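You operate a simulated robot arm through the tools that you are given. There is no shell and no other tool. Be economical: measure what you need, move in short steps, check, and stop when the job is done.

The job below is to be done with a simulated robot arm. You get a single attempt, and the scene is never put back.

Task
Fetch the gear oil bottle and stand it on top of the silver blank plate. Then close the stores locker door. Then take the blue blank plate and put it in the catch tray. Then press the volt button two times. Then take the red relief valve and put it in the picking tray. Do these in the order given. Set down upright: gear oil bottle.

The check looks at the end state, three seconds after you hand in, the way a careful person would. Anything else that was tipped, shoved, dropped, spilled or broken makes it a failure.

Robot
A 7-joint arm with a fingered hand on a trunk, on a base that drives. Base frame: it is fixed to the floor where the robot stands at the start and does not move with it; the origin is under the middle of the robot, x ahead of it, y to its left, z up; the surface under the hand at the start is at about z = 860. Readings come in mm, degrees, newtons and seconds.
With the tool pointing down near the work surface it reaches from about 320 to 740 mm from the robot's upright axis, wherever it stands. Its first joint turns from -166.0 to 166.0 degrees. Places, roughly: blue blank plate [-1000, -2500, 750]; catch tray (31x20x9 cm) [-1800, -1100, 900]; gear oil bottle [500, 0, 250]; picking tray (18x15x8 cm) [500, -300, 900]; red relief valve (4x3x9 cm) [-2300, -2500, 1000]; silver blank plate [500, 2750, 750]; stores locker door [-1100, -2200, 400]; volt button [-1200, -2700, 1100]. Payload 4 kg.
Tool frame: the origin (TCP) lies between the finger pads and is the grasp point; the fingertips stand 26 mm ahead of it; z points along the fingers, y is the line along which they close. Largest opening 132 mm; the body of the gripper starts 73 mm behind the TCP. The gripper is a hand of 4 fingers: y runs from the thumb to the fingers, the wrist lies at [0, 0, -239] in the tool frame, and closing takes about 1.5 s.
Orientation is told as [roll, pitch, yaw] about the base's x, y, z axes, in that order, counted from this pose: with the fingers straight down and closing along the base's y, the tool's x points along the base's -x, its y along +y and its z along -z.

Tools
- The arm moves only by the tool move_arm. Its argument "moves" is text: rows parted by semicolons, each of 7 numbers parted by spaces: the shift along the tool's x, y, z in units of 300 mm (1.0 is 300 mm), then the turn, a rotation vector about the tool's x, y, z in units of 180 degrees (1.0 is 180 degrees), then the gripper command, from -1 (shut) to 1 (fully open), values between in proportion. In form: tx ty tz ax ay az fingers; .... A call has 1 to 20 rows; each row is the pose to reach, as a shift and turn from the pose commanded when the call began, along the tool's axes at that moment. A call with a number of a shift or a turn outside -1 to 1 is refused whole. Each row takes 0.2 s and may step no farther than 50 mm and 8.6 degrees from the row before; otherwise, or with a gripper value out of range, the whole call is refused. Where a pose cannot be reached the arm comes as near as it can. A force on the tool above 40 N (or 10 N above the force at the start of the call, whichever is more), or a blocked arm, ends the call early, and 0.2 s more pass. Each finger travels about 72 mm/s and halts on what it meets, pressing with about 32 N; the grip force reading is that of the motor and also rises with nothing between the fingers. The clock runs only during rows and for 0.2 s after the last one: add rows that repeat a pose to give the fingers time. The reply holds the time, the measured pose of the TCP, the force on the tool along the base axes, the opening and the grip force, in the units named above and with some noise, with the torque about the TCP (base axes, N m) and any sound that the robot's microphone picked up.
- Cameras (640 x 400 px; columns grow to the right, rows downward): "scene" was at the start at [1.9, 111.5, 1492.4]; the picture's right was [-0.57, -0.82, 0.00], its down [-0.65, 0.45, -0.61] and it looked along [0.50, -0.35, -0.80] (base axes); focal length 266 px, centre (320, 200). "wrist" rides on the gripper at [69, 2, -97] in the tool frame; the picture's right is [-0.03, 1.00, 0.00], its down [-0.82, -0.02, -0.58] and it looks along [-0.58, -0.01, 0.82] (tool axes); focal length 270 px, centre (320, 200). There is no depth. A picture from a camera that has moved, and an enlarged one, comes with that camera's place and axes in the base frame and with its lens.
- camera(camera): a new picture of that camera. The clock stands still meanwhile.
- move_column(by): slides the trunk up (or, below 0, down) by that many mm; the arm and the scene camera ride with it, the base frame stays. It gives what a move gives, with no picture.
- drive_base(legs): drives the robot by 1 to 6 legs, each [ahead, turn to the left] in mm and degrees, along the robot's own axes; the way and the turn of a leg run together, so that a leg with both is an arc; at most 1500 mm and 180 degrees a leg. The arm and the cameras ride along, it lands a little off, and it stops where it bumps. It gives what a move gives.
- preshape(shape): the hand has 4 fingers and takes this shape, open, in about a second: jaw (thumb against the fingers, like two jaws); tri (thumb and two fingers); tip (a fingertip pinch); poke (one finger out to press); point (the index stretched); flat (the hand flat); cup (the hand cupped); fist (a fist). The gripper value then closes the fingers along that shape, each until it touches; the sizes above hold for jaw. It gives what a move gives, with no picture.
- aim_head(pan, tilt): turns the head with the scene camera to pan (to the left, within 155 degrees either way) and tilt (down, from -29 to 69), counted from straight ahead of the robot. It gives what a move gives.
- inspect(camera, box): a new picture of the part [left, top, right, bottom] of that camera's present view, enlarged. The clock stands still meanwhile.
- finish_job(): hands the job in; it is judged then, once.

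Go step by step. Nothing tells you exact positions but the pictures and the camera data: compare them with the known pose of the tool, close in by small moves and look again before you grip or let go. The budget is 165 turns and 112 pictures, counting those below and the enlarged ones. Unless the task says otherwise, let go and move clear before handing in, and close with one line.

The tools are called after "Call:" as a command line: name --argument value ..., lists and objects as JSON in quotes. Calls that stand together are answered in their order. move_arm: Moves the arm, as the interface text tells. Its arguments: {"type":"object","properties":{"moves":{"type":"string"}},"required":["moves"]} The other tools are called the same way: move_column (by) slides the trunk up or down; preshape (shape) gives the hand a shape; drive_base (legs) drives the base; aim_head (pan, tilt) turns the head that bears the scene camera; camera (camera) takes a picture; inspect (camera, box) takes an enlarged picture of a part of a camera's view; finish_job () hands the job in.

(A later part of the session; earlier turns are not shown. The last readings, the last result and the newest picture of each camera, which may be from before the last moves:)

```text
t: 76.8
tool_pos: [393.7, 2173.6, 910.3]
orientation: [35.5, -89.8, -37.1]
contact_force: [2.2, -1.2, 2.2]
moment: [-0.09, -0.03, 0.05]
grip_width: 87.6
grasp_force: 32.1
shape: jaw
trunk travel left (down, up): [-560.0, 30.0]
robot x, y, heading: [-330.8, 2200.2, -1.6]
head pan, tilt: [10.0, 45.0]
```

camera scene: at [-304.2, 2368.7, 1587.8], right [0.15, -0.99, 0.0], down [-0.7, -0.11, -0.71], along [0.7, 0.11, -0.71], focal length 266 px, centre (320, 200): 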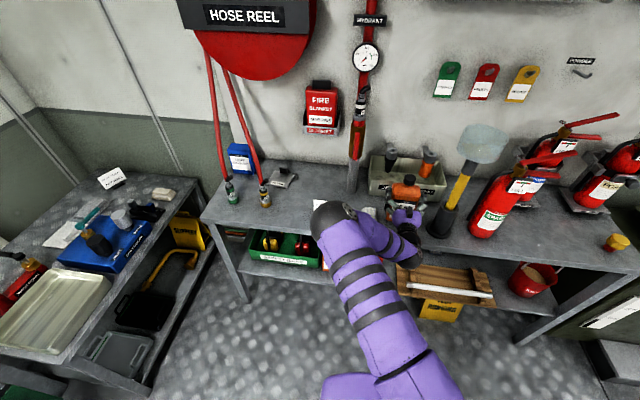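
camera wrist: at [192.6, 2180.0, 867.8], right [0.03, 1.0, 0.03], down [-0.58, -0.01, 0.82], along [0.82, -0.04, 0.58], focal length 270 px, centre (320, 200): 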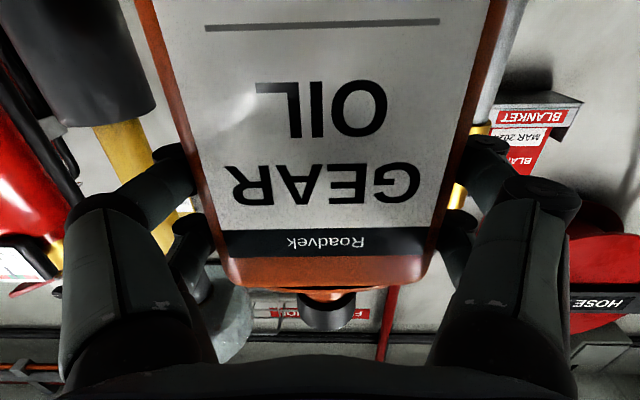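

Level and lightly resting. Opening the fingers.

Call:
move_arm --moves "0 0 0 0 0 0 -0.3;0 0 0 0 0 0 0.4;0 0 0 0 0 0 1;0 0 0 0 0 0 1;0 0 0 0 0 0 1;0 0 0 0 0 0 1"

Call:
inspect --camera "scene" --box '[340, 150, 500, 250]'

```text
t: 78.2
tool_pos: [394.7, 2173.1, 911.4]
orientation: [91.4, -89.9, -93.0]
contact_force: [0.0, -0.2, -0.2]
moment: [0.0, -0.02, 0.01]
grip_width: 132.4
grasp_force: 0.0
shape: jaw
trunk travel left (down, up): [-560.0, 30.0]
robot x, y, heading: [-328.9, 2200.3, -1.3]
head pan, tilt: [10.0, 45.0]
```

```text
4.00 times, centred on (420, 200) of scene
camera zoom: at [-305.3, 2368.8, 1587.9], right [0.15, -0.99, 0.0], down [-0.7, -0.11, -0.71], along [0.7, 0.11, -0.71], focal length 1064 px, centre (-80, 200)
```

zoom: 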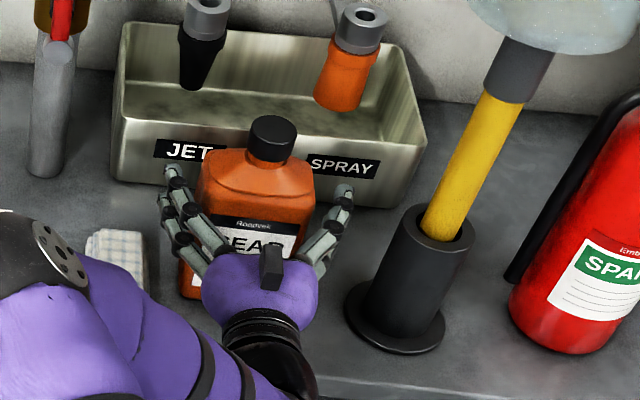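

Released; the bottle stands. Back straight out, then turn the tool to point down, higher up.

Call:
move_arm --moves "0 0 -0.14 0 0 0 1;0 0 -0.28 0 0 0 1;0 0 -0.42 0 0 0 1;0 0 -0.55 0 0 0 1;0 0 -0.55 0 0 0 1"

Call:
move_arm --moves "-0.05 0 0 0 0.045 0 1;-0.1 0 0 0 0.09 0 1;-0.15 0 0 0 0.135 0 1;-0.2 0 0 0 0.18 0 1;-0.25 0 0 0 0.225 0 1;-0.3 0 0 0 0.27 0 1;-0.35 0 0 0 0.315 0 1;-0.4 0 0 0 0.36 0 1;-0.45 0 0 0 0.405 0 1;-0.5 0 0 0 0.45 0 1;-0.5 0 0 0 0.495 0 1;-0.5 0 0 0 0.5 0 1;-0.5 0 0 0 0.5 0 1"

Call:
camera --camera "wrist"

Call:
camera --camera "scene"

```text
t: 79.3
tool_pos: [228.9, 2178.1, 911.1]
orientation: [91.9, -89.9, -93.6]
contact_force: [-0.1, -0.3, -1.1]
moment: [0.02, 0.02, 0.0]
grip_width: 131.8
grasp_force: 0.1
shape: jaw
trunk travel left (down, up): [-560.0, 30.0]
robot x, y, heading: [-331.7, 2200.0, -1.2]
head pan, tilt: [10.0, 45.0]
```

```text
t: 82.2
tool_pos: [228.8, 2177.9, 1061.6]
orientation: [0.1, 0.0, -1.8]
contact_force: [0.8, 0.6, 0.5]
moment: [-0.02, 0.01, 0.0]
grip_width: 132.0
grasp_force: 0.1
shape: jaw
out of reach, approached as far as the arm can: row 7, 8
trunk travel left (down, up): [-560.0, 30.0]
robot x, y, heading: [-332.5, 2201.4, -1.2]
head pan, tilt: [10.0, 45.0]
```

```text
73 pictures are left
camera wrist: at [161.3, 2181.7, 1158.7], right [0.05, 1.0, 0.0], down [0.82, -0.05, 0.58], along [0.58, -0.03, -0.82], focal length 270 px, centre (320, 200)
```

wrist: 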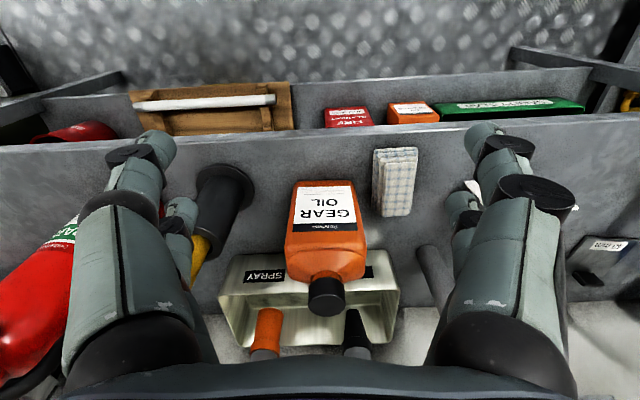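

```text
72 pictures are left
camera scene: at [-305.6, 2368.9, 1587.9], right [0.15, -0.99, 0.0], down [-0.7, -0.11, -0.71], along [0.7, 0.11, -0.71], focal length 266 px, centre (320, 200)
```

scene: 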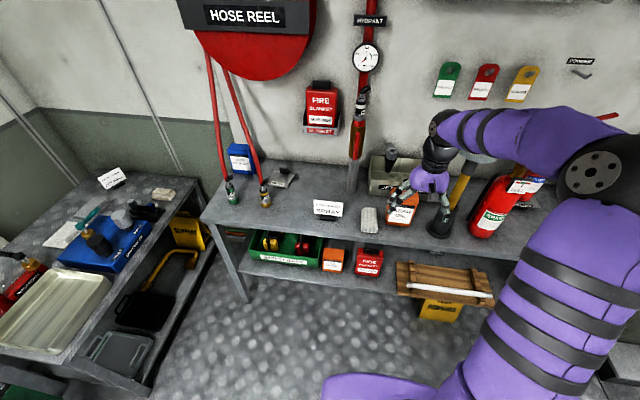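

The bottle stands square at about [396, 2175]. Move over it, still above the cap.

Call:
move_arm --moves "-0.15 0 0 0 0 0 1;-0.3 0 0 0 0 0 1;-0.45 0.01 0 0 0 0 1;-0.557 0.012 0 0 0 0 1;-0.557 0.012 0 0 0 0 1"

Call:
camera --camera "wrist"

Call:
inspect --camera "scene" --box '[340, 110, 540, 235]'

```text
t: 83.3
tool_pos: [396.6, 2175.6, 1063.0]
orientation: [0.0, 0.0, -1.7]
contact_force: [0.5, 0.4, -0.5]
moment: [-0.03, 0.0, 0.01]
grip_width: 132.1
grasp_force: 0.1
shape: jaw
trunk travel left (down, up): [-560.0, 30.0]
robot x, y, heading: [-326.4, 2198.7, -1.8]
head pan, tilt: [10.0, 45.0]
```

```text
71 pictures are left
camera wrist: at [328.5, 2179.7, 1159.8], right [0.05, 1.0, 0.0], down [0.82, -0.04, 0.58], along [0.58, -0.03, -0.82], focal length 270 px, centre (320, 200)
```

wrist: 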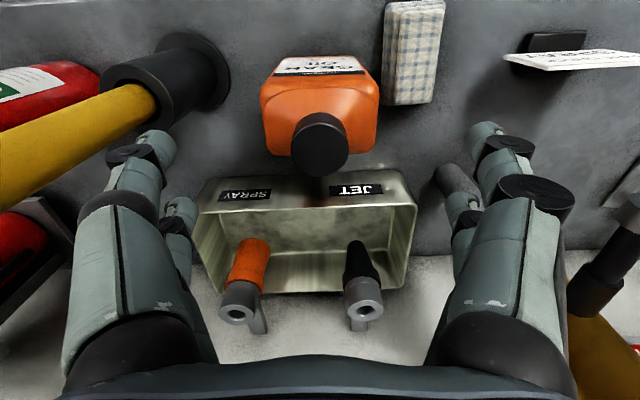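

```text
3.20 times, centred on (440, 172) of scene
camera zoom: at [-305.3, 2368.8, 1587.9], right [0.15, -0.99, 0.0], down [-0.7, -0.11, -0.71], along [0.7, 0.11, -0.71], focal length 852 px, centre (-64, 288)
```

zoom: 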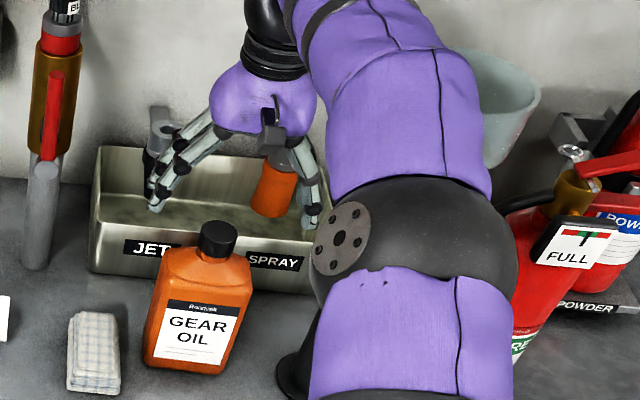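

Centred above the cap. Lower to z≈945 and close.

Call:
move_arm --moves "0 0 0.1 0 0 0 1;0 0 0.2 0 0 0 1;0 0 0.3 0 0 0 1;0 0 0.35 0 0 0 1;0 0 0.385 0 0 0 1;0 0 0.385 0 0 0 1"

Call:
camera --camera "wrist"

```text
t: 84.8
tool_pos: [396.6, 2176.2, 945.9]
orientation: [0.1, 0.0, -1.7]
contact_force: [0.9, -0.2, -0.2]
moment: [0.01, -0.01, 0.0]
grip_width: 132.0
grasp_force: 0.0
shape: jaw
trunk travel left (down, up): [-560.0, 30.0]
robot x, y, heading: [-332.9, 2202.7, -1.4]
head pan, tilt: [10.0, 45.0]
```

```text
69 pictures are left
camera wrist: at [328.7, 2179.8, 1042.2], right [0.05, 1.0, 0.0], down [0.82, -0.05, 0.58], along [0.58, -0.03, -0.82], focal length 270 px, centre (320, 200)
```

wrist: 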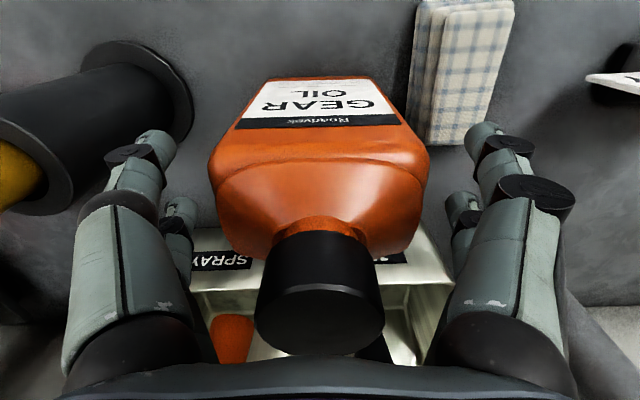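

Fingers straddle the shoulders. Closing.

Call:
move_arm --moves "0 0 0 0 0 0 0.5;0 0 0 0 0 0 0.1;0 0 0 0 0 0 -0.3;0 0 0 0 0 0 -0.7;0 0 0 0 0 0 -1;0 0 0 0 0 0 -1;0 0 0 0 0 0 -1;0 0 0 0 0 0 -1;0 0 -0.03 0 0 0 -1;0 0 -0.06 0 0 0 -1;0 0 -0.06 0 0 0 -1;0 0 -0.06 0 0 0 -1"

Call:
camera --camera "wrist"

Call:
inspect --camera "scene" --box '[340, 110, 540, 235]'

```text
t: 87.3
tool_pos: [397.1, 2177.0, 964.6]
orientation: [0.1, 0.0, -1.7]
contact_force: [-0.4, -0.4, -10.3]
moment: [-0.02, 0.08, -0.01]
grip_width: 89.7
grasp_force: 31.9
shape: jaw
trunk travel left (down, up): [-560.0, 30.0]
robot x, y, heading: [-327.5, 2203.1, -1.4]
head pan, tilt: [10.0, 45.0]
```

```text
68 pictures are left
camera wrist: at [327.8, 2181.0, 1061.2], right [0.05, 1.0, 0.0], down [0.82, -0.05, 0.58], along [0.58, -0.03, -0.82], focal length 270 px, centre (320, 200)
```

wrist: 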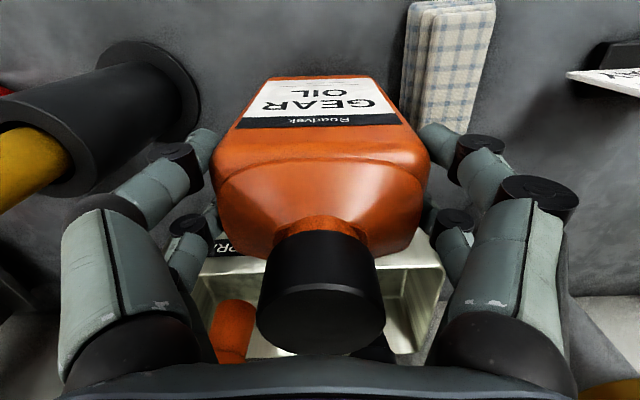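

```text
3.20 times, centred on (440, 172) of scene
camera zoom: at [-304.2, 2368.7, 1587.8], right [0.15, -0.99, 0.0], down [-0.7, -0.11, -0.71], along [0.7, 0.11, -0.71], focal length 852 px, centre (-64, 288)
```

zoom: 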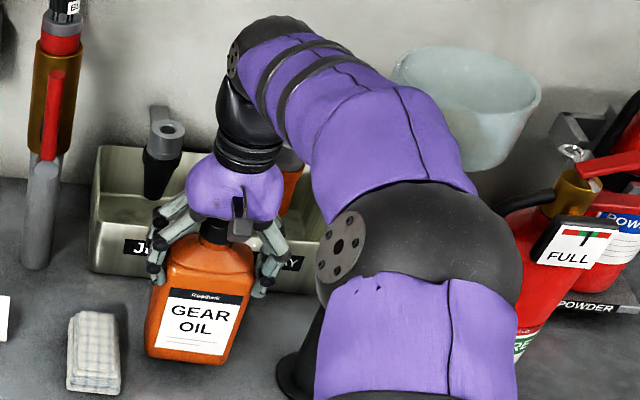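

Bottle held upright from above. Raise, retract, and reposition the base toward y≈2600 by turning right, backing up and turning back.

Call:
move_arm --moves "0 0 -0.15 0 0 0 -1;0 0 -0.3 0 0 0 -1;0 0 -0.42 0 0 0 -1;0.15 0 -0.42 0 0 0 -1;0.3 0 -0.42 0 0 0 -1;0.45 0 -0.42 0 0 0 -1;0.6 0 -0.42 0 0 0 -1;0.6 0 -0.42 0 0 0 -1"

Call:
drive_base --legs '[[0, -90], [-400, 0], [0, 90]]'

Call:
camera --camera "scene"

```text
t: 89.2
tool_pos: [216.0, 2182.3, 1090.5]
orientation: [0.2, 0.1, -1.7]
contact_force: [-0.3, -0.5, -9.2]
moment: [0.0, 0.06, 0.04]
grip_width: 89.8
grasp_force: 31.9
shape: jaw
trunk travel left (down, up): [-560.0, 30.0]
robot x, y, heading: [-331.9, 2198.9, -1.3]
head pan, tilt: [10.0, 45.0]
```

```text
t: 100.1
tool_pos: [221.1, 2603.3, 1090.5]
orientation: [0.1, 0.0, 0.5]
contact_force: [-0.4, 0.1, -10.8]
moment: [0.0, 0.08, -0.02]
grip_width: 89.6
grasp_force: 32.3
shape: jaw
trunk travel left (down, up): [-560.0, 30.0]
robot x, y, heading: [-327.1, 2599.1, 1.1]
head pan, tilt: [10.0, 45.0]
```

```text
66 pictures are left
camera scene: at [-306.7, 2769.4, 1587.8], right [0.19, -0.98, 0.0], down [-0.7, -0.13, -0.71], along [0.69, 0.13, -0.71], focal length 266 px, centre (320, 200)
```

scene: 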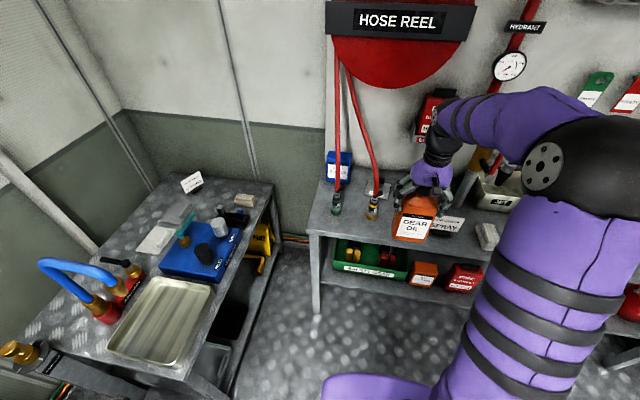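

Drive 200 mm ahead, then take a wrist view of the plate.

Call:
drive_base --legs '[[200, 0]]'

Call:
camera --camera "wrist"

Call:
camera --camera "scene"

```text
t: 101.7
tool_pos: [421.5, 2602.9, 1090.0]
orientation: [0.1, 0.0, 0.3]
contact_force: [0.1, 0.1, -10.5]
moment: [-0.02, 0.07, 0.0]
grip_width: 89.5
grasp_force: 32.0
shape: jaw
trunk travel left (down, up): [-560.0, 30.0]
robot x, y, heading: [-126.3, 2601.3, 0.6]
head pan, tilt: [10.0, 45.0]
```

```text
65 pictures are left
camera wrist: at [352.2, 2605.6, 1187.7], right [0.02, 1.0, 0.0], down [0.82, -0.02, 0.58], along [0.58, -0.01, -0.82], focal length 270 px, centre (320, 200)
```

wrist: 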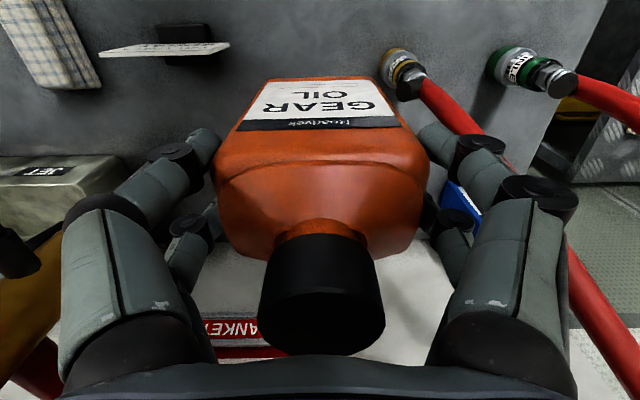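

```text
64 pictures are left
camera scene: at [-106.0, 2771.8, 1587.8], right [0.18, -0.98, 0.0], down [-0.7, -0.13, -0.71], along [0.69, 0.13, -0.71], focal length 266 px, centre (320, 200)
```

scene: 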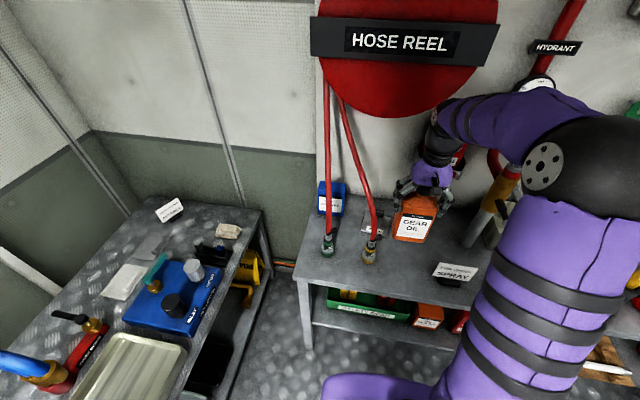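

Call:
inspect --camera "scene" --box '[310, 170, 470, 270]'

```text
4.00 times, centred on (390, 220) of scene
camera zoom: at [-106.0, 2771.8, 1587.8], right [0.18, -0.98, 0.0], down [-0.7, -0.13, -0.71], along [0.69, 0.13, -0.71], focal length 1064 px, centre (40, 120)
```

zoom: 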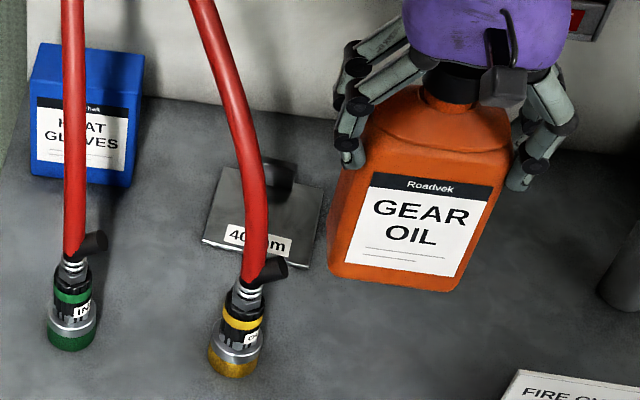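

The hose rises left and in front of the plate, with enough clearance if I come in low. Plate centre is about [556, 2680], with the free area x≈512–590. Move forward, lower part-way and yaw −5°.

Call:
move_arm --moves "-0.14 0 0 0 0 0.01 -1;-0.28 0 0 0 0 0.02 -1;-0.42 0 0 0 0 0.028 -1;-0.42 0 0.12 0 0 0.028 -1;-0.42 0 0.24 0 0 0.028 -1;-0.42 0 0.283 0 0 0.028 -1;-0.42 0 0.283 0 0 0.028 -1"

Call:
inspect --camera "scene" --box '[310, 150, 470, 250]'

Call:
camera --camera "wrist"

```text
t: 103.3
tool_pos: [543.7, 2604.5, 1005.3]
orientation: [0.1, 0.2, -4.8]
contact_force: [-0.5, -0.4, -9.9]
moment: [0.03, 0.05, 0.01]
grip_width: 89.3
grasp_force: 31.8
shape: jaw
trunk travel left (down, up): [-560.0, 30.0]
robot x, y, heading: [-127.0, 2603.5, 0.7]
head pan, tilt: [10.0, 45.0]
```

```text
4.00 times, centred on (390, 200) of scene
camera zoom: at [-106.5, 2771.8, 1587.9], right [0.18, -0.98, 0.0], down [-0.7, -0.13, -0.71], along [0.69, 0.13, -0.71], focal length 1064 px, centre (40, 200)
```

zoom: 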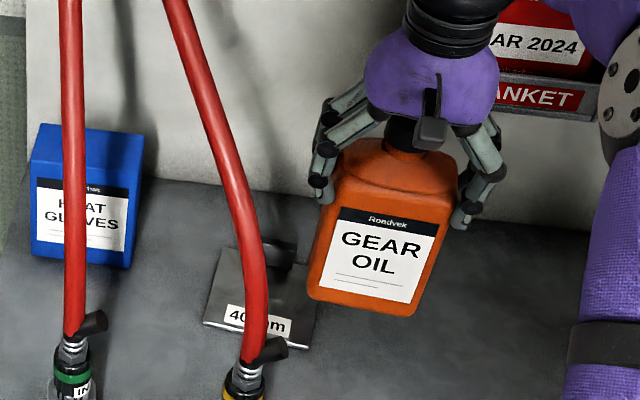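

```text
61 pictures are left
camera wrist: at [476.6, 2612.4, 1102.4], right [0.11, 0.99, 0.0], down [0.81, -0.09, 0.58], along [0.57, -0.06, -0.82], focal length 270 px, centre (320, 200)
```

wrist: 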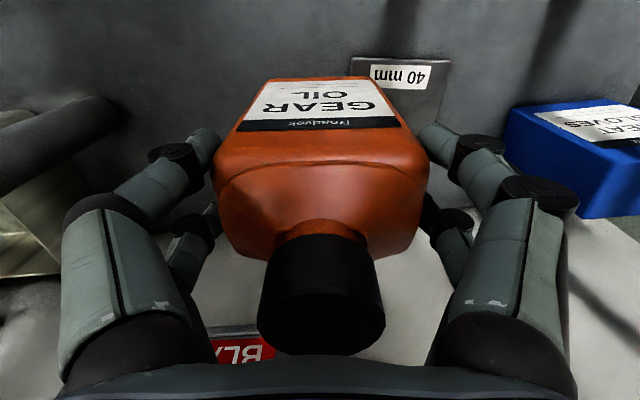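

The wrist view puts the plate's front edge at x≈521 with y 2636–2729. Slide left 77 mm over the plate.

Call:
move_arm --moves "0 0.09 0 0 0 0 -1;0 0.18 0 0 0 0 -1;0.004 0.256 0 0 0 0 -1;0.004 0.256 0 0 0 0 -1"

Call:
inspect --camera "scene" --box '[310, 150, 470, 250]'

Call:
camera --camera "wrist"

```text
t: 104.3
tool_pos: [548.8, 2677.5, 1007.5]
orientation: [0.1, -0.1, -4.8]
contact_force: [0.5, -0.1, -9.3]
moment: [0.0, 0.06, -0.02]
grip_width: 89.4
grasp_force: 32.2
shape: jaw
trunk travel left (down, up): [-560.0, 30.0]
robot x, y, heading: [-125.4, 2600.6, 0.6]
head pan, tilt: [10.0, 45.0]
```

```text
4.00 times, centred on (390, 200) of scene
camera zoom: at [-110.9, 2770.0, 1588.1], right [0.18, -0.98, 0.0], down [-0.69, -0.13, -0.71], along [0.7, 0.13, -0.71], focal length 1064 px, centre (40, 200)
```

zoom: 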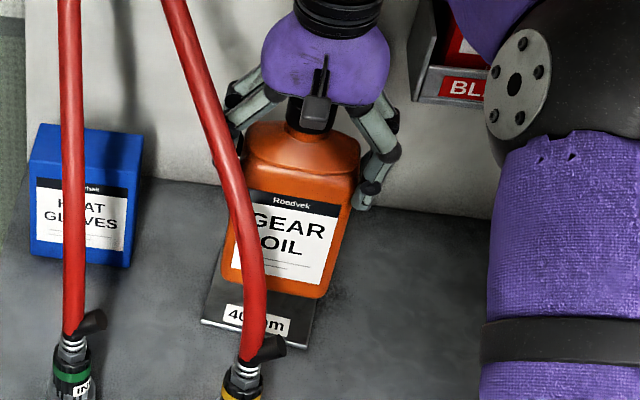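

```text
59 pictures are left
camera wrist: at [480.2, 2687.0, 1104.9], right [0.11, 0.99, 0.0], down [0.81, -0.09, 0.58], along [0.57, -0.06, -0.82], focal length 270 px, centre (320, 200)
```

wrist: 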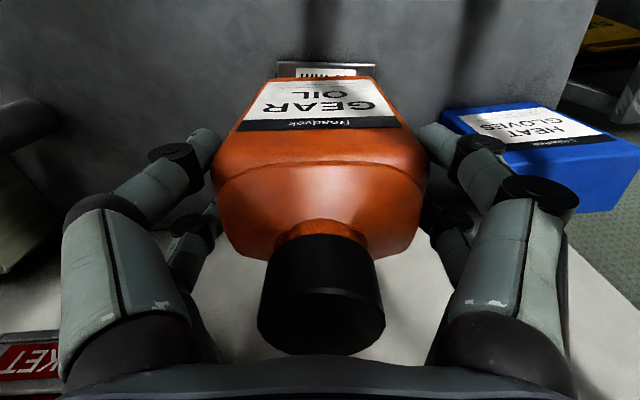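

Bottle front is about 5 mm behind the plate's front edge. I'll shift 4 mm toward me to clear the knob and lower gently.

Call:
move_arm --moves "0.013 0.008 0.04 0 0 0 -1;0.013 0.008 0.09 0 0 0 -1;0.013 0.008 0.13 0 0 0 -1;0.013 0.008 0.13 0 0 0 -1"

Call:
inspect --camera "scene" --box '[310, 150, 470, 250]'

Call:
camera --camera "wrist"

```text
t: 105.3
tool_pos: [548.2, 2683.4, 966.7]
orientation: [0.1, 0.1, -4.8]
contact_force: [0.3, -0.1, -10.3]
moment: [0.01, 0.07, 0.0]
grip_width: 89.3
grasp_force: 32.0
shape: jaw
trunk travel left (down, up): [-560.0, 30.0]
robot x, y, heading: [-124.2, 2601.5, 0.5]
head pan, tilt: [10.0, 45.0]
```

```text
4.00 times, centred on (390, 200) of scene
camera zoom: at [-106.4, 2771.9, 1587.8], right [0.18, -0.98, 0.0], down [-0.7, -0.13, -0.71], along [0.69, 0.13, -0.71], focal length 1064 px, centre (40, 200)
```

zoom: 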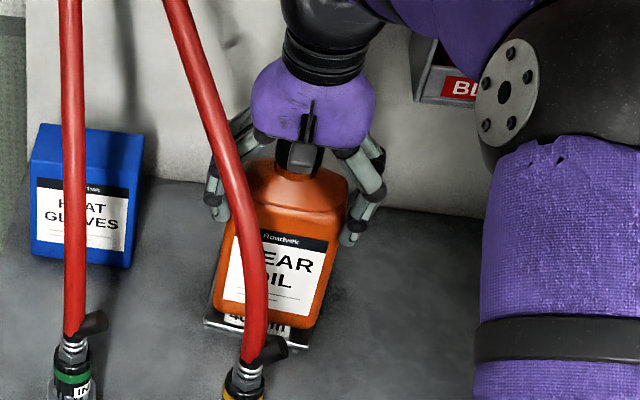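

```text
57 pictures are left
camera wrist: at [479.7, 2690.5, 1064.0], right [0.11, 0.99, 0.0], down [0.81, -0.09, 0.58], along [0.57, -0.06, -0.82], focal length 270 px, centre (320, 200)
```

wrist: 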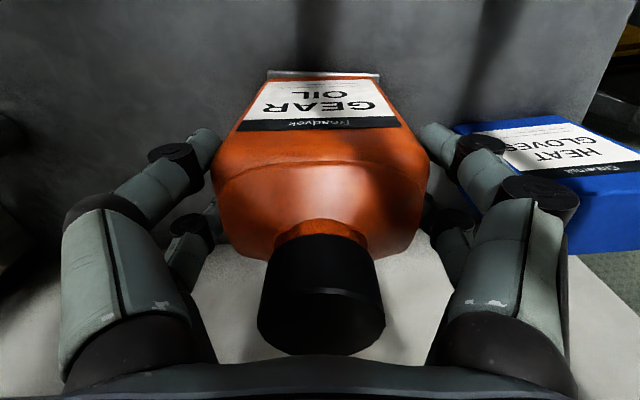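

Alignment is good. Lowering to contact.

Call:
move_arm --moves "0.004 0 0.02 0 0 0 -1;0.006 0 0.035 0 0 0 -1;0.006 0 0.045 0 0 0 -1;0.006 0 0.05 0 0 0 -1;0.006 0 0.05 0 0 0 -1"

Call:
inspect --camera "scene" --box '[310, 150, 470, 250]'

```text
t: 106.5
tool_pos: [545.3, 2682.8, 951.8]
orientation: [0.2, 0.1, -4.9]
contact_force: [-1.2, 0.0, -6.1]
moment: [-0.03, 0.11, -0.02]
grip_width: 89.7
grasp_force: 32.4
shape: jaw
trunk travel left (down, up): [-560.0, 30.0]
robot x, y, heading: [-127.4, 2606.5, 0.3]
head pan, tilt: [10.0, 45.0]
```

```text
4.00 times, centred on (390, 200) of scene
camera zoom: at [-107.1, 2771.9, 1587.9], right [0.18, -0.98, 0.0], down [-0.7, -0.13, -0.71], along [0.69, 0.13, -0.71], focal length 1064 px, centre (40, 200)
```

zoom: 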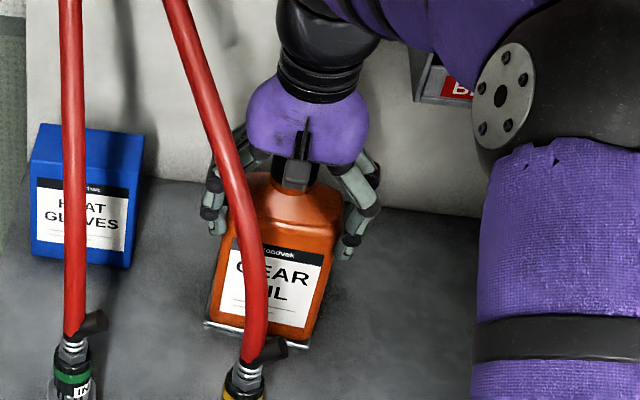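

Just touching (load dropped to 6 N). Two more millimetres to seat it, then open moderately.

Call:
move_arm --moves "0 0 0.006 0 0 0 -1;0 0 0.008 0 0 0 -1"

```text
t: 107.1
tool_pos: [544.8, 2683.6, 950.5]
orientation: [0.2, -0.1, -4.8]
contact_force: [-3.9, 0.9, 6.2]
moment: [-0.1, 0.1, -0.01]
grip_width: 89.5
grasp_force: 31.9
shape: jaw
trunk travel left (down, up): [-560.0, 30.0]
robot x, y, heading: [-128.3, 2604.2, 0.5]
head pan, tilt: [10.0, 45.0]
```

Call:
move_arm --moves "0 0 -0.005 0 0 0 -0.2;0 0 -0.005 0 0 0 0.3;0 0 -0.005 0 0 0 0.8;0 0 -0.005 0 0 0 0.8;0 0 -0.005 0 0 0 0.8"

Call:
inspect --camera "scene" --box '[310, 150, 470, 250]'

Call:
camera --camera "wrist"

```text
t: 108.3
tool_pos: [545.5, 2683.5, 951.5]
orientation: [0.1, 0.1, -4.8]
contact_force: [-0.3, 0.3, 1.0]
moment: [0.02, 0.0, -0.02]
grip_width: 118.5
grasp_force: 0.1
shape: jaw
trunk travel left (down, up): [-560.0, 30.0]
robot x, y, heading: [-125.8, 2602.2, 0.4]
head pan, tilt: [10.0, 45.0]
```

```text
4.00 times, centred on (390, 200) of scene
camera zoom: at [-107.3, 2771.8, 1587.8], right [0.18, -0.98, 0.0], down [-0.7, -0.13, -0.71], along [0.69, 0.13, -0.71], focal length 1064 px, centre (40, 200)
```

zoom: 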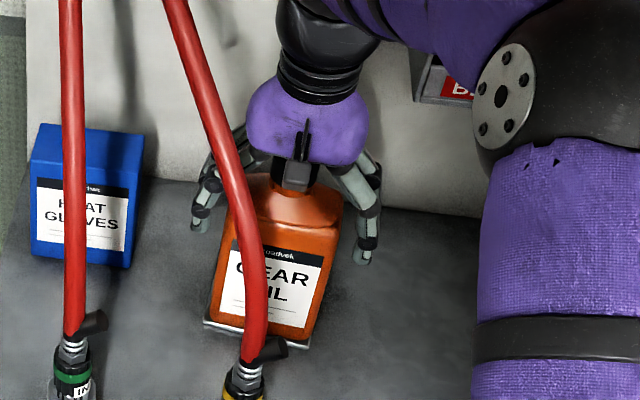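

```text
54 pictures are left
camera wrist: at [477.5, 2691.3, 1048.0], right [0.11, 0.99, 0.0], down [0.81, -0.09, 0.58], along [0.57, -0.06, -0.82], focal length 270 px, centre (320, 200)
```

wrist: 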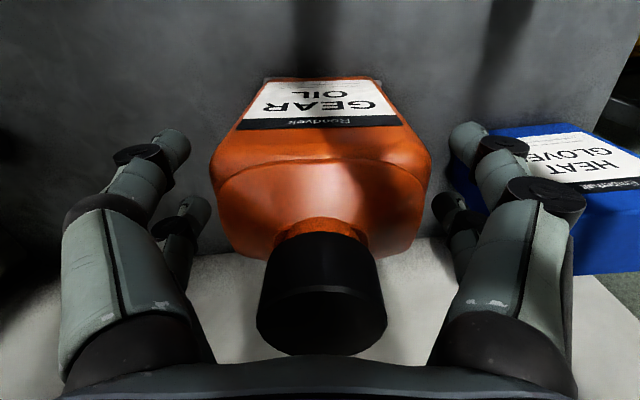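

The bottle stands on the plate. Rise straight up clear of the cap, then swing right and back.

Call:
move_arm --moves "0 0 -0.12 0 0 0 0.8;0 0 -0.24 0 0 0 0.8;0 0 -0.36 0 0 0 0.8;0 -0.13 -0.42 0 0 0 0.8;0.05 -0.26 -0.42 0 0 0 0.8;0.2 -0.26 -0.42 0 0 0 0.8;0.35 -0.26 -0.42 0 0 0 0.8;0.5 -0.26 -0.42 0 0 0 0.8;0.65 -0.26 -0.42 0 0 0 0.8;0.8 -0.26 -0.42 0 0 0 0.8;0.8 -0.26 -0.42 0 0 0 0.8"

Call:
camera --camera "scene"

```text
t: 110.7
tool_pos: [300.4, 2623.5, 1078.2]
orientation: [0.2, 0.0, -4.9]
contact_force: [-0.2, 0.4, -0.3]
moment: [-0.01, 0.0, 0.0]
grip_width: 118.9
grasp_force: 0.0
shape: jaw
trunk travel left (down, up): [-560.0, 30.0]
robot x, y, heading: [-125.2, 2600.9, 0.3]
head pan, tilt: [10.0, 45.0]
```

```text
53 pictures are left
camera scene: at [-107.7, 2771.8, 1587.9], right [0.18, -0.98, 0.0], down [-0.7, -0.13, -0.71], along [0.69, 0.13, -0.71], focal length 266 px, centre (320, 200)
```

scene: 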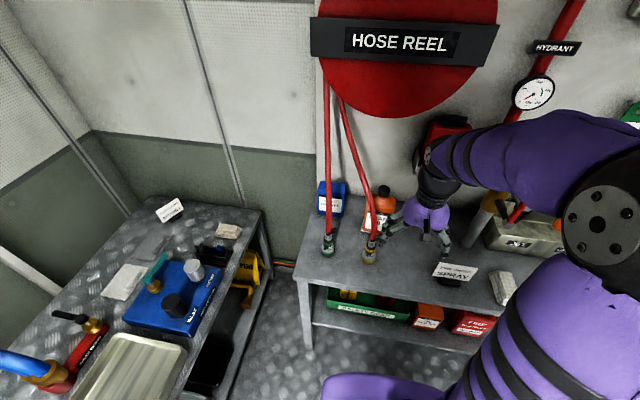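

Step one is done. Now I'll travel down the aisle toward the locker: back out, turn right and drive toward −y.

Call:
drive_base --legs '[[-320, 0], [0, -90], [1500, 0], [900, 0]]'

Call:
aim_head --pan -12 --tilt 32

Call:
camera --camera "scene"

```text
t: 128.2
tool_pos: [-310.5, -191.2, 1079.0]
orientation: [0.1, 0.0, -92.8]
contact_force: [0.0, 0.3, 0.0]
moment: [0.0, -0.03, 0.01]
grip_width: 118.5
grasp_force: 0.0
shape: jaw
trunk travel left (down, up): [-560.0, 30.0]
robot x, y, heading: [-345.6, 235.3, -87.2]
head pan, tilt: [10.0, 45.0]
```

```text
t: 129.1
tool_pos: [-310.8, -191.2, 1079.6]
orientation: [0.1, 0.0, -92.8]
contact_force: [-0.4, -0.8, -0.2]
moment: [-0.01, 0.01, -0.01]
grip_width: 118.7
grasp_force: 0.0
shape: jaw
trunk travel left (down, up): [-560.0, 30.0]
robot x, y, heading: [-344.1, 236.8, -87.2]
head pan, tilt: [-12.0, 32.0]
```

```text
52 pictures are left
camera scene: at [-210.3, 214.7, 1607.3], right [-0.99, 0.16, 0.0], down [0.09, 0.52, -0.85], along [-0.14, -0.84, -0.53], focal length 266 px, centre (320, 200)
```

scene: 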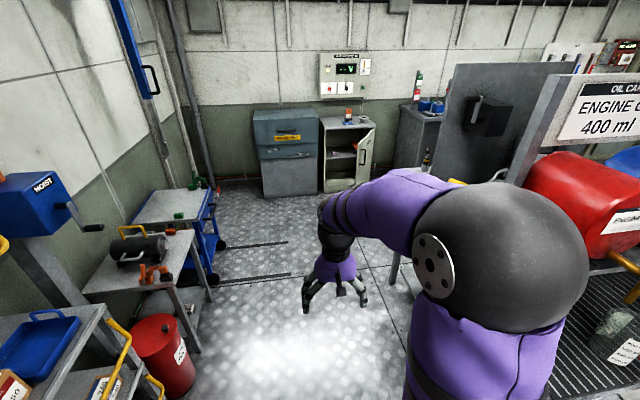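

The locker door is open at its right edge. Drive closer, steering between the hoist legs and the oil rack.

Call:
drive_base --legs '[[0, -11], [1400, 0]]'

Call:
aim_head --pan -10 --tilt 38

Call:
camera --camera "scene"

```text
t: 136.9
tool_pos: [-589.4, -1583.1, 1079.8]
orientation: [0.1, 0.1, -103.6]
contact_force: [0.3, 0.1, -0.2]
moment: [0.01, 0.01, -0.03]
grip_width: 118.8
grasp_force: 0.0
shape: jaw
trunk travel left (down, up): [-560.0, 30.0]
robot x, y, heading: [-544.3, -1158.9, -98.5]
head pan, tilt: [-12.0, 32.0]
```

```text
t: 137.5
tool_pos: [-590.2, -1584.1, 1078.6]
orientation: [0.2, 0.0, -103.5]
contact_force: [-0.3, -0.2, 0.7]
moment: [0.0, 0.0, 0.01]
grip_width: 118.6
grasp_force: 0.1
shape: jaw
trunk travel left (down, up): [-560.0, 30.0]
robot x, y, heading: [-546.7, -1158.0, -97.7]
head pan, tilt: [-10.0, 38.0]
```

```text
51 pictures are left
camera scene: at [-412.2, -1201.2, 1598.2], right [-0.95, 0.31, 0.0], down [0.19, 0.58, -0.79], along [-0.25, -0.75, -0.62], focal length 266 px, centre (320, 200)
```

scene: 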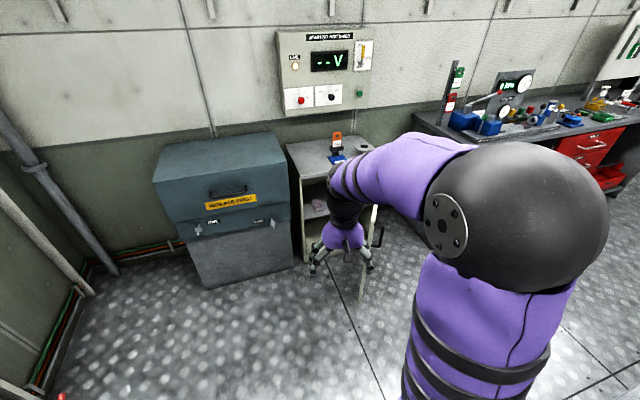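

The arm hides the door; use the wrist camera too.

Call:
camera --camera "wrist"

Call:
inspect --camera "scene" --box '[260, 10, 440, 310]'

```text
50 pictures are left
camera wrist: at [-573.0, -1516.6, 1176.0], right [0.97, -0.26, 0.0], down [-0.21, -0.79, 0.58], along [-0.15, -0.56, -0.82], focal length 270 px, centre (320, 200)
```

wrist: 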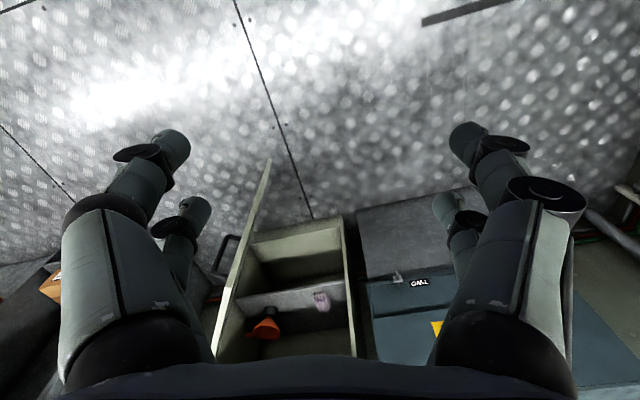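

```text
1.33 times, centred on (350, 160) of scene
camera zoom: at [-412.2, -1201.2, 1598.2], right [-0.95, 0.31, 0.0], down [0.19, 0.58, -0.79], along [-0.25, -0.75, -0.62], focal length 355 px, centre (280, 253)
```

zoom: 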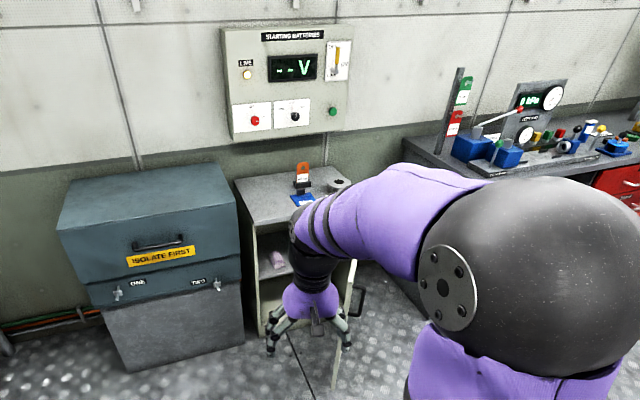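

Door geometry: hinge about [-1238, -2455], outer edge about [-950, -2001], top z≈680. I need to push its outer face from the −x side. Drive to about (-785, -1527).

Call:
drive_base --legs '[[0, -25], [440, 0], [0, 25]]'

Call:
preshape --shape "fist"

Call:
camera --camera "wrist"

Call:
aim_head --pan -22 --tilt 45

Call:
camera --camera "scene"

```text
t: 143.0
tool_pos: [-828.8, -1951.8, 1079.7]
orientation: [0.1, 0.0, -103.3]
contact_force: [0.2, 0.7, 0.0]
moment: [0.02, 0.01, 0.04]
grip_width: 118.5
grasp_force: 0.1
shape: jaw
trunk travel left (down, up): [-560.0, 30.0]
robot x, y, heading: [-786.7, -1526.1, -97.6]
head pan, tilt: [-10.0, 38.0]
```

```text
t: 143.9
tool_pos: [-828.5, -1952.5, 1079.5]
orientation: [0.1, 0.0, -103.4]
contact_force: [-1.2, 0.0, -0.3]
moment: [0.0, 0.01, 0.01]
grip_width: 0.1
grasp_force: 0.1
shape: fist
trunk travel left (down, up): [-560.0, 30.0]
robot x, y, heading: [-786.8, -1526.4, -97.6]
head pan, tilt: [-10.0, 38.0]
```

```text
48 pictures are left
camera wrist: at [-811.3, -1884.9, 1176.0], right [0.97, -0.25, 0.0], down [-0.21, -0.79, 0.58], along [-0.15, -0.56, -0.82], focal length 270 px, centre (320, 200)
```

wrist: 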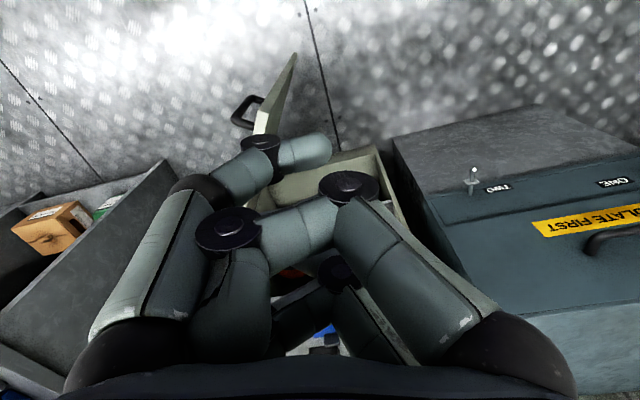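

```text
t: 144.6
tool_pos: [-827.5, -1952.1, 1078.3]
orientation: [0.2, 0.1, -103.3]
contact_force: [-0.1, 0.6, 0.0]
moment: [-0.01, 0.02, 0.01]
grip_width: 0.2
grasp_force: 0.0
shape: fist
trunk travel left (down, up): [-560.0, 30.0]
robot x, y, heading: [-789.0, -1525.7, -97.6]
head pan, tilt: [-22.0, 45.0]
```

```text
47 pictures are left
camera scene: at [-665.7, -1557.0, 1587.9], right [-0.87, 0.5, 0.0], down [0.35, 0.61, -0.71], along [-0.35, -0.61, -0.71], focal length 266 px, centre (320, 200)
```

scene: 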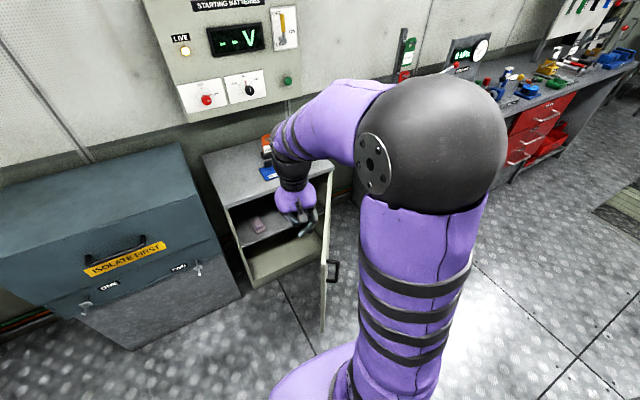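

Refined: hinge about [-1210, -2390], outer edge about [-926, -1987], door top z≈860. I'll swing the fist over to the −x side while high, then lower.

Call:
move_arm --moves "-0.06 -0.13 0 0 0 0 -1;-0.12 -0.26 0 0 0 0 -1;-0.18 -0.39 0 0 0 0 -1;-0.24 -0.52 0 0 0 0 -1;-0.3 -0.65 0 0 0 0 -1;-0.36 -0.77 0 0 0 0 -1;-0.38 -0.83 0 0 0 0 -1;-0.38 -0.83 0 0 0 0 -1"

Call:
camera --camera "wrist"

Call:
camera --camera "scene"

```text
t: 146.4
tool_pos: [-1096.4, -2005.1, 1078.9]
orientation: [0.1, 0.0, -103.3]
contact_force: [0.2, 0.5, 1.1]
moment: [-0.02, 0.05, 0.01]
grip_width: 0.2
grasp_force: 0.0
shape: fist
trunk travel left (down, up): [-560.0, 30.0]
robot x, y, heading: [-790.2, -1524.9, -97.9]
head pan, tilt: [-22.0, 45.0]
```

```text
46 pictures are left
camera wrist: at [-1080.5, -1939.2, 1176.3], right [0.97, -0.25, 0.0], down [-0.21, -0.79, 0.58], along [-0.15, -0.56, -0.82], focal length 270 px, centre (320, 200)
```

wrist: 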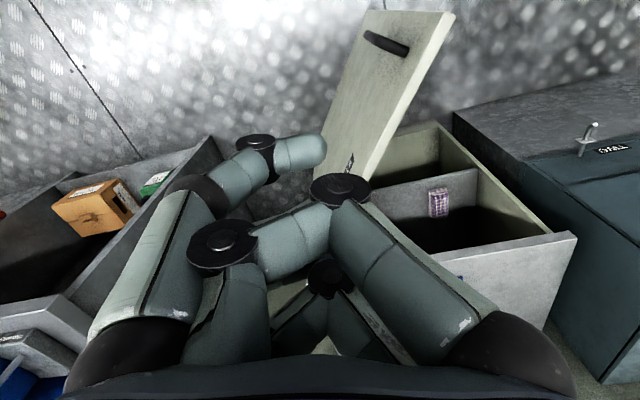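

```text
45 pictures are left
camera scene: at [-665.8, -1557.0, 1587.9], right [-0.87, 0.5, 0.0], down [0.35, 0.61, -0.71], along [-0.35, -0.61, -0.71], focal length 266 px, centre (320, 200)
```

scene: 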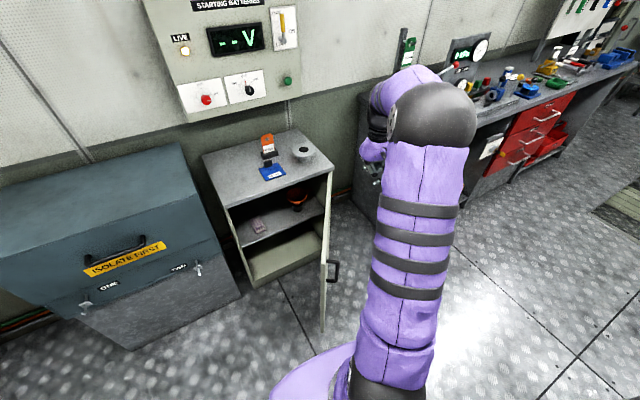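

The outer face is clear and the hand is well on its −x side. Lower the trunk so the fist is at mid-door height.

Call:
move_column --by -400

Call:
camera --camera "wrist"

```text
t: 150.3
tool_pos: [-1096.8, -2005.4, 679.2]
orientation: [0.1, 0.0, -103.2]
contact_force: [-0.4, 0.7, 0.2]
moment: [0.01, -0.01, 0.0]
grip_width: 0.0
grasp_force: 0.0
shape: fist
trunk travel left (down, up): [-160.0, 430.0]
robot x, y, heading: [-786.3, -1528.5, -97.7]
head pan, tilt: [-22.0, 45.0]
```

```text
44 pictures are left
camera wrist: at [-1080.2, -1939.2, 776.3], right [0.97, -0.25, 0.0], down [-0.21, -0.79, 0.58], along [-0.15, -0.56, -0.82], focal length 270 px, centre (320, 200)
```

wrist: 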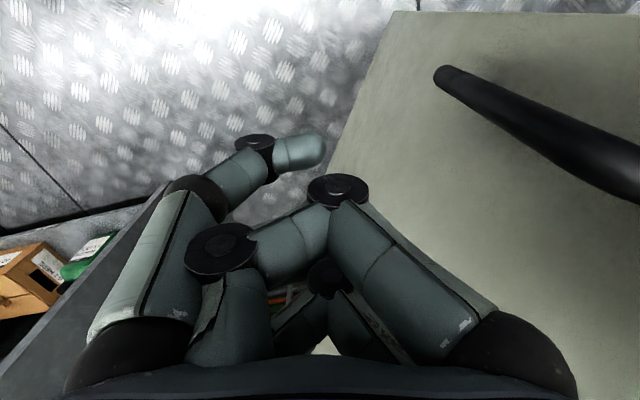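

I'll now sweep the fist along an arc about the hinge, at radius about 300.

Call:
move_arm --moves "-0.1 0 0 0 0 0 -1;-0.2 0.005 0 0 0 0 -1;-0.316 0.01 0 0 0 0 -1;-0.322 0.055 0 0 0 0 -1;-0.326 0.098 0 0 0 0 -1;-0.34 0.15 0 0 0 0 -1;-0.355 0.21 0 0 0 0 -1;-0.371 0.269 0 0 0 0 -1;-0.4 0.33 0 0 0 0 -1;-0.43 0.39 0 0 0 0 -1;-0.46 0.45 0 0 0 0 -1;-0.493 0.51 0 0 0 0 -1;-0.53 0.555 0 0 0 0 -1;-0.565 0.6 0 0 0 0 -1;-0.604 0.646 0 0 0 0 -1;-0.604 0.646 0 0 0 0 -1"

Call:
camera --camera "scene"

```text
t: 153.7
tool_pos: [-950.1, -2227.3, 679.2]
orientation: [0.1, 0.0, -103.4]
contact_force: [-0.7, 0.1, 0.1]
moment: [-0.02, 0.01, -0.01]
grip_width: 0.1
grasp_force: 0.1
shape: fist
trunk travel left (down, up): [-160.0, 430.0]
robot x, y, heading: [-785.6, -1527.9, -97.7]
head pan, tilt: [-22.0, 45.0]
```

```text
43 pictures are left
camera scene: at [-665.8, -1557.0, 1187.9], right [-0.87, 0.5, 0.0], down [0.35, 0.61, -0.71], along [-0.35, -0.61, -0.71], focal length 266 px, centre (320, 200)
```

scene: 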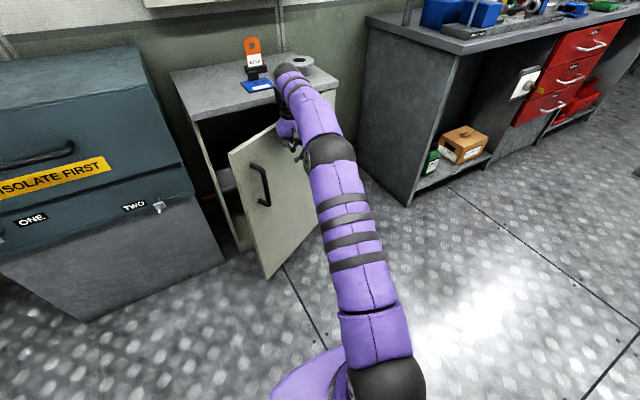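

The door has swung to about 25°. Drive 70 mm forward, then finish with the arm.

Call:
drive_base --legs '[[70, 0]]'

Call:
move_arm --moves "-0.03 0.06 0 0 0 0 -1;-0.06 0.1 0 0 0 0 -1;-0.09 0.12 0 0 0 0 -1;-0.09 0.12 0 0 0 0 -1"

Call:
camera --camera "scene"

```text
t: 154.7
tool_pos: [-960.9, -2294.2, 679.0]
orientation: [0.1, 0.0, -103.4]
contact_force: [0.3, -0.3, -1.2]
moment: [-0.04, -0.01, 0.0]
grip_width: 0.0
grasp_force: 0.1
shape: fist
trunk travel left (down, up): [-160.0, 430.0]
robot x, y, heading: [-794.1, -1595.5, -97.7]
head pan, tilt: [-22.0, 45.0]
```

```text
t: 155.7
tool_pos: [-931.9, -2317.6, 676.6]
orientation: [0.1, 0.0, -103.4]
contact_force: [0.6, 0.3, -0.5]
moment: [0.0, -0.03, 0.02]
grip_width: 0.0
grasp_force: 0.1
shape: fist
out of reach, approached as far as the arm can: row 2, 3, 4
trunk travel left (down, up): [-160.0, 430.0]
robot x, y, heading: [-794.0, -1594.5, -98.0]
head pan, tilt: [-22.0, 45.0]
```

```text
42 pictures are left
camera scene: at [-675.3, -1626.2, 1187.9], right [-0.87, 0.5, 0.0], down [0.35, 0.61, -0.71], along [-0.35, -0.61, -0.71], focal length 266 px, centre (320, 200)
```

scene: 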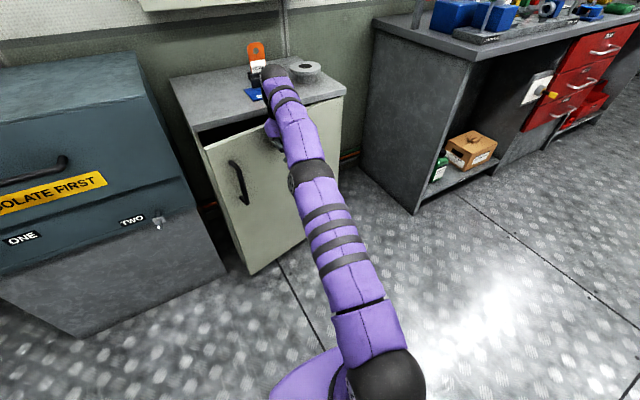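

Almost shut. Drive 35 mm more.

Call:
drive_base --legs '[[35, 0]]'

Call:
inspect --camera "scene" --box '[160, 50, 360, 290]'

```text
t: 156.5
tool_pos: [-937.2, -2352.5, 676.2]
orientation: [0.1, 0.0, -103.4]
contact_force: [0.1, -0.1, 0.6]
moment: [-0.02, 0.0, 0.0]
grip_width: 0.0
grasp_force: 0.0
shape: fist
trunk travel left (down, up): [-160.0, 430.0]
robot x, y, heading: [-805.2, -1628.8, -97.9]
head pan, tilt: [-22.0, 45.0]
```

```text
1.67 times, centred on (260, 170) of scene
camera zoom: at [-680.0, -1660.5, 1187.9], right [-0.87, 0.5, 0.0], down [0.35, 0.61, -0.71], along [-0.35, -0.61, -0.71], focal length 444 px, centre (420, 250)
```

zoom: 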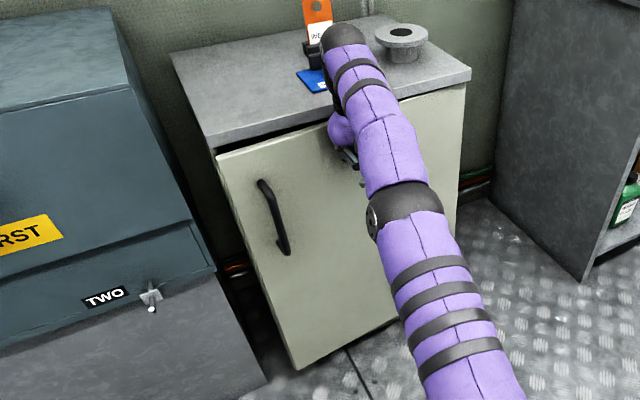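

A small gap remains; push about 18 mm more.

Call:
drive_base --legs '[[18, 0]]'

Call:
inspect --camera "scene" --box '[160, 50, 360, 290]'

```text
t: 157.3
tool_pos: [-938.8, -2368.4, 675.7]
orientation: [0.2, 0.0, -103.4]
contact_force: [-0.3, -0.4, -0.4]
moment: [-0.02, 0.01, 0.02]
grip_width: 0.0
grasp_force: 0.0
shape: fist
trunk travel left (down, up): [-160.0, 430.0]
robot x, y, heading: [-804.2, -1646.8, -97.7]
head pan, tilt: [-22.0, 45.0]
```

```text
1.67 times, centred on (260, 170) of scene
camera zoom: at [-682.4, -1678.1, 1187.9], right [-0.87, 0.5, 0.0], down [0.35, 0.61, -0.71], along [-0.35, -0.61, -0.71], focal length 444 px, centre (420, 250)
```

zoom: 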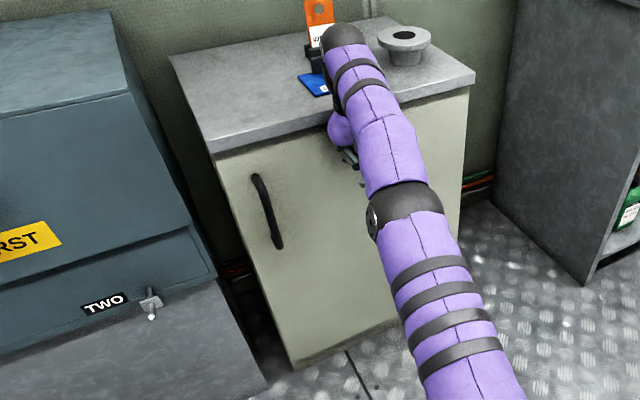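

Call:
drive_base --legs '[[10, 0]]'

Call:
inspect --camera "scene" --box '[160, 50, 360, 290]'

```text
t: 158.1
tool_pos: [-939.7, -2378.7, 676.3]
orientation: [0.0, 0.2, -103.3]
contact_force: [3.5, 29.8, -8.1]
moment: [-2.87, 0.61, 0.2]
grip_width: 0.1
grasp_force: 0.1
shape: fist
trunk travel left (down, up): [-160.0, 430.0]
robot x, y, heading: [-801.7, -1655.0, -97.9]
head pan, tilt: [-22.0, 45.0]
```

```text
1.67 times, centred on (260, 170) of scene
camera zoom: at [-683.6, -1686.4, 1187.8], right [-0.87, 0.5, 0.0], down [0.35, 0.61, -0.71], along [-0.35, -0.61, -0.71], focal length 444 px, centre (420, 250)
```

zoom: 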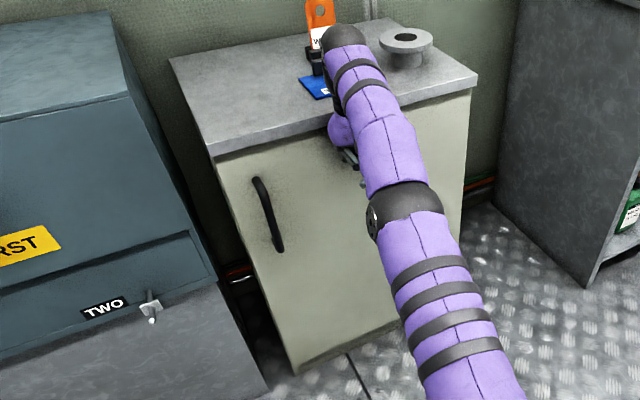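

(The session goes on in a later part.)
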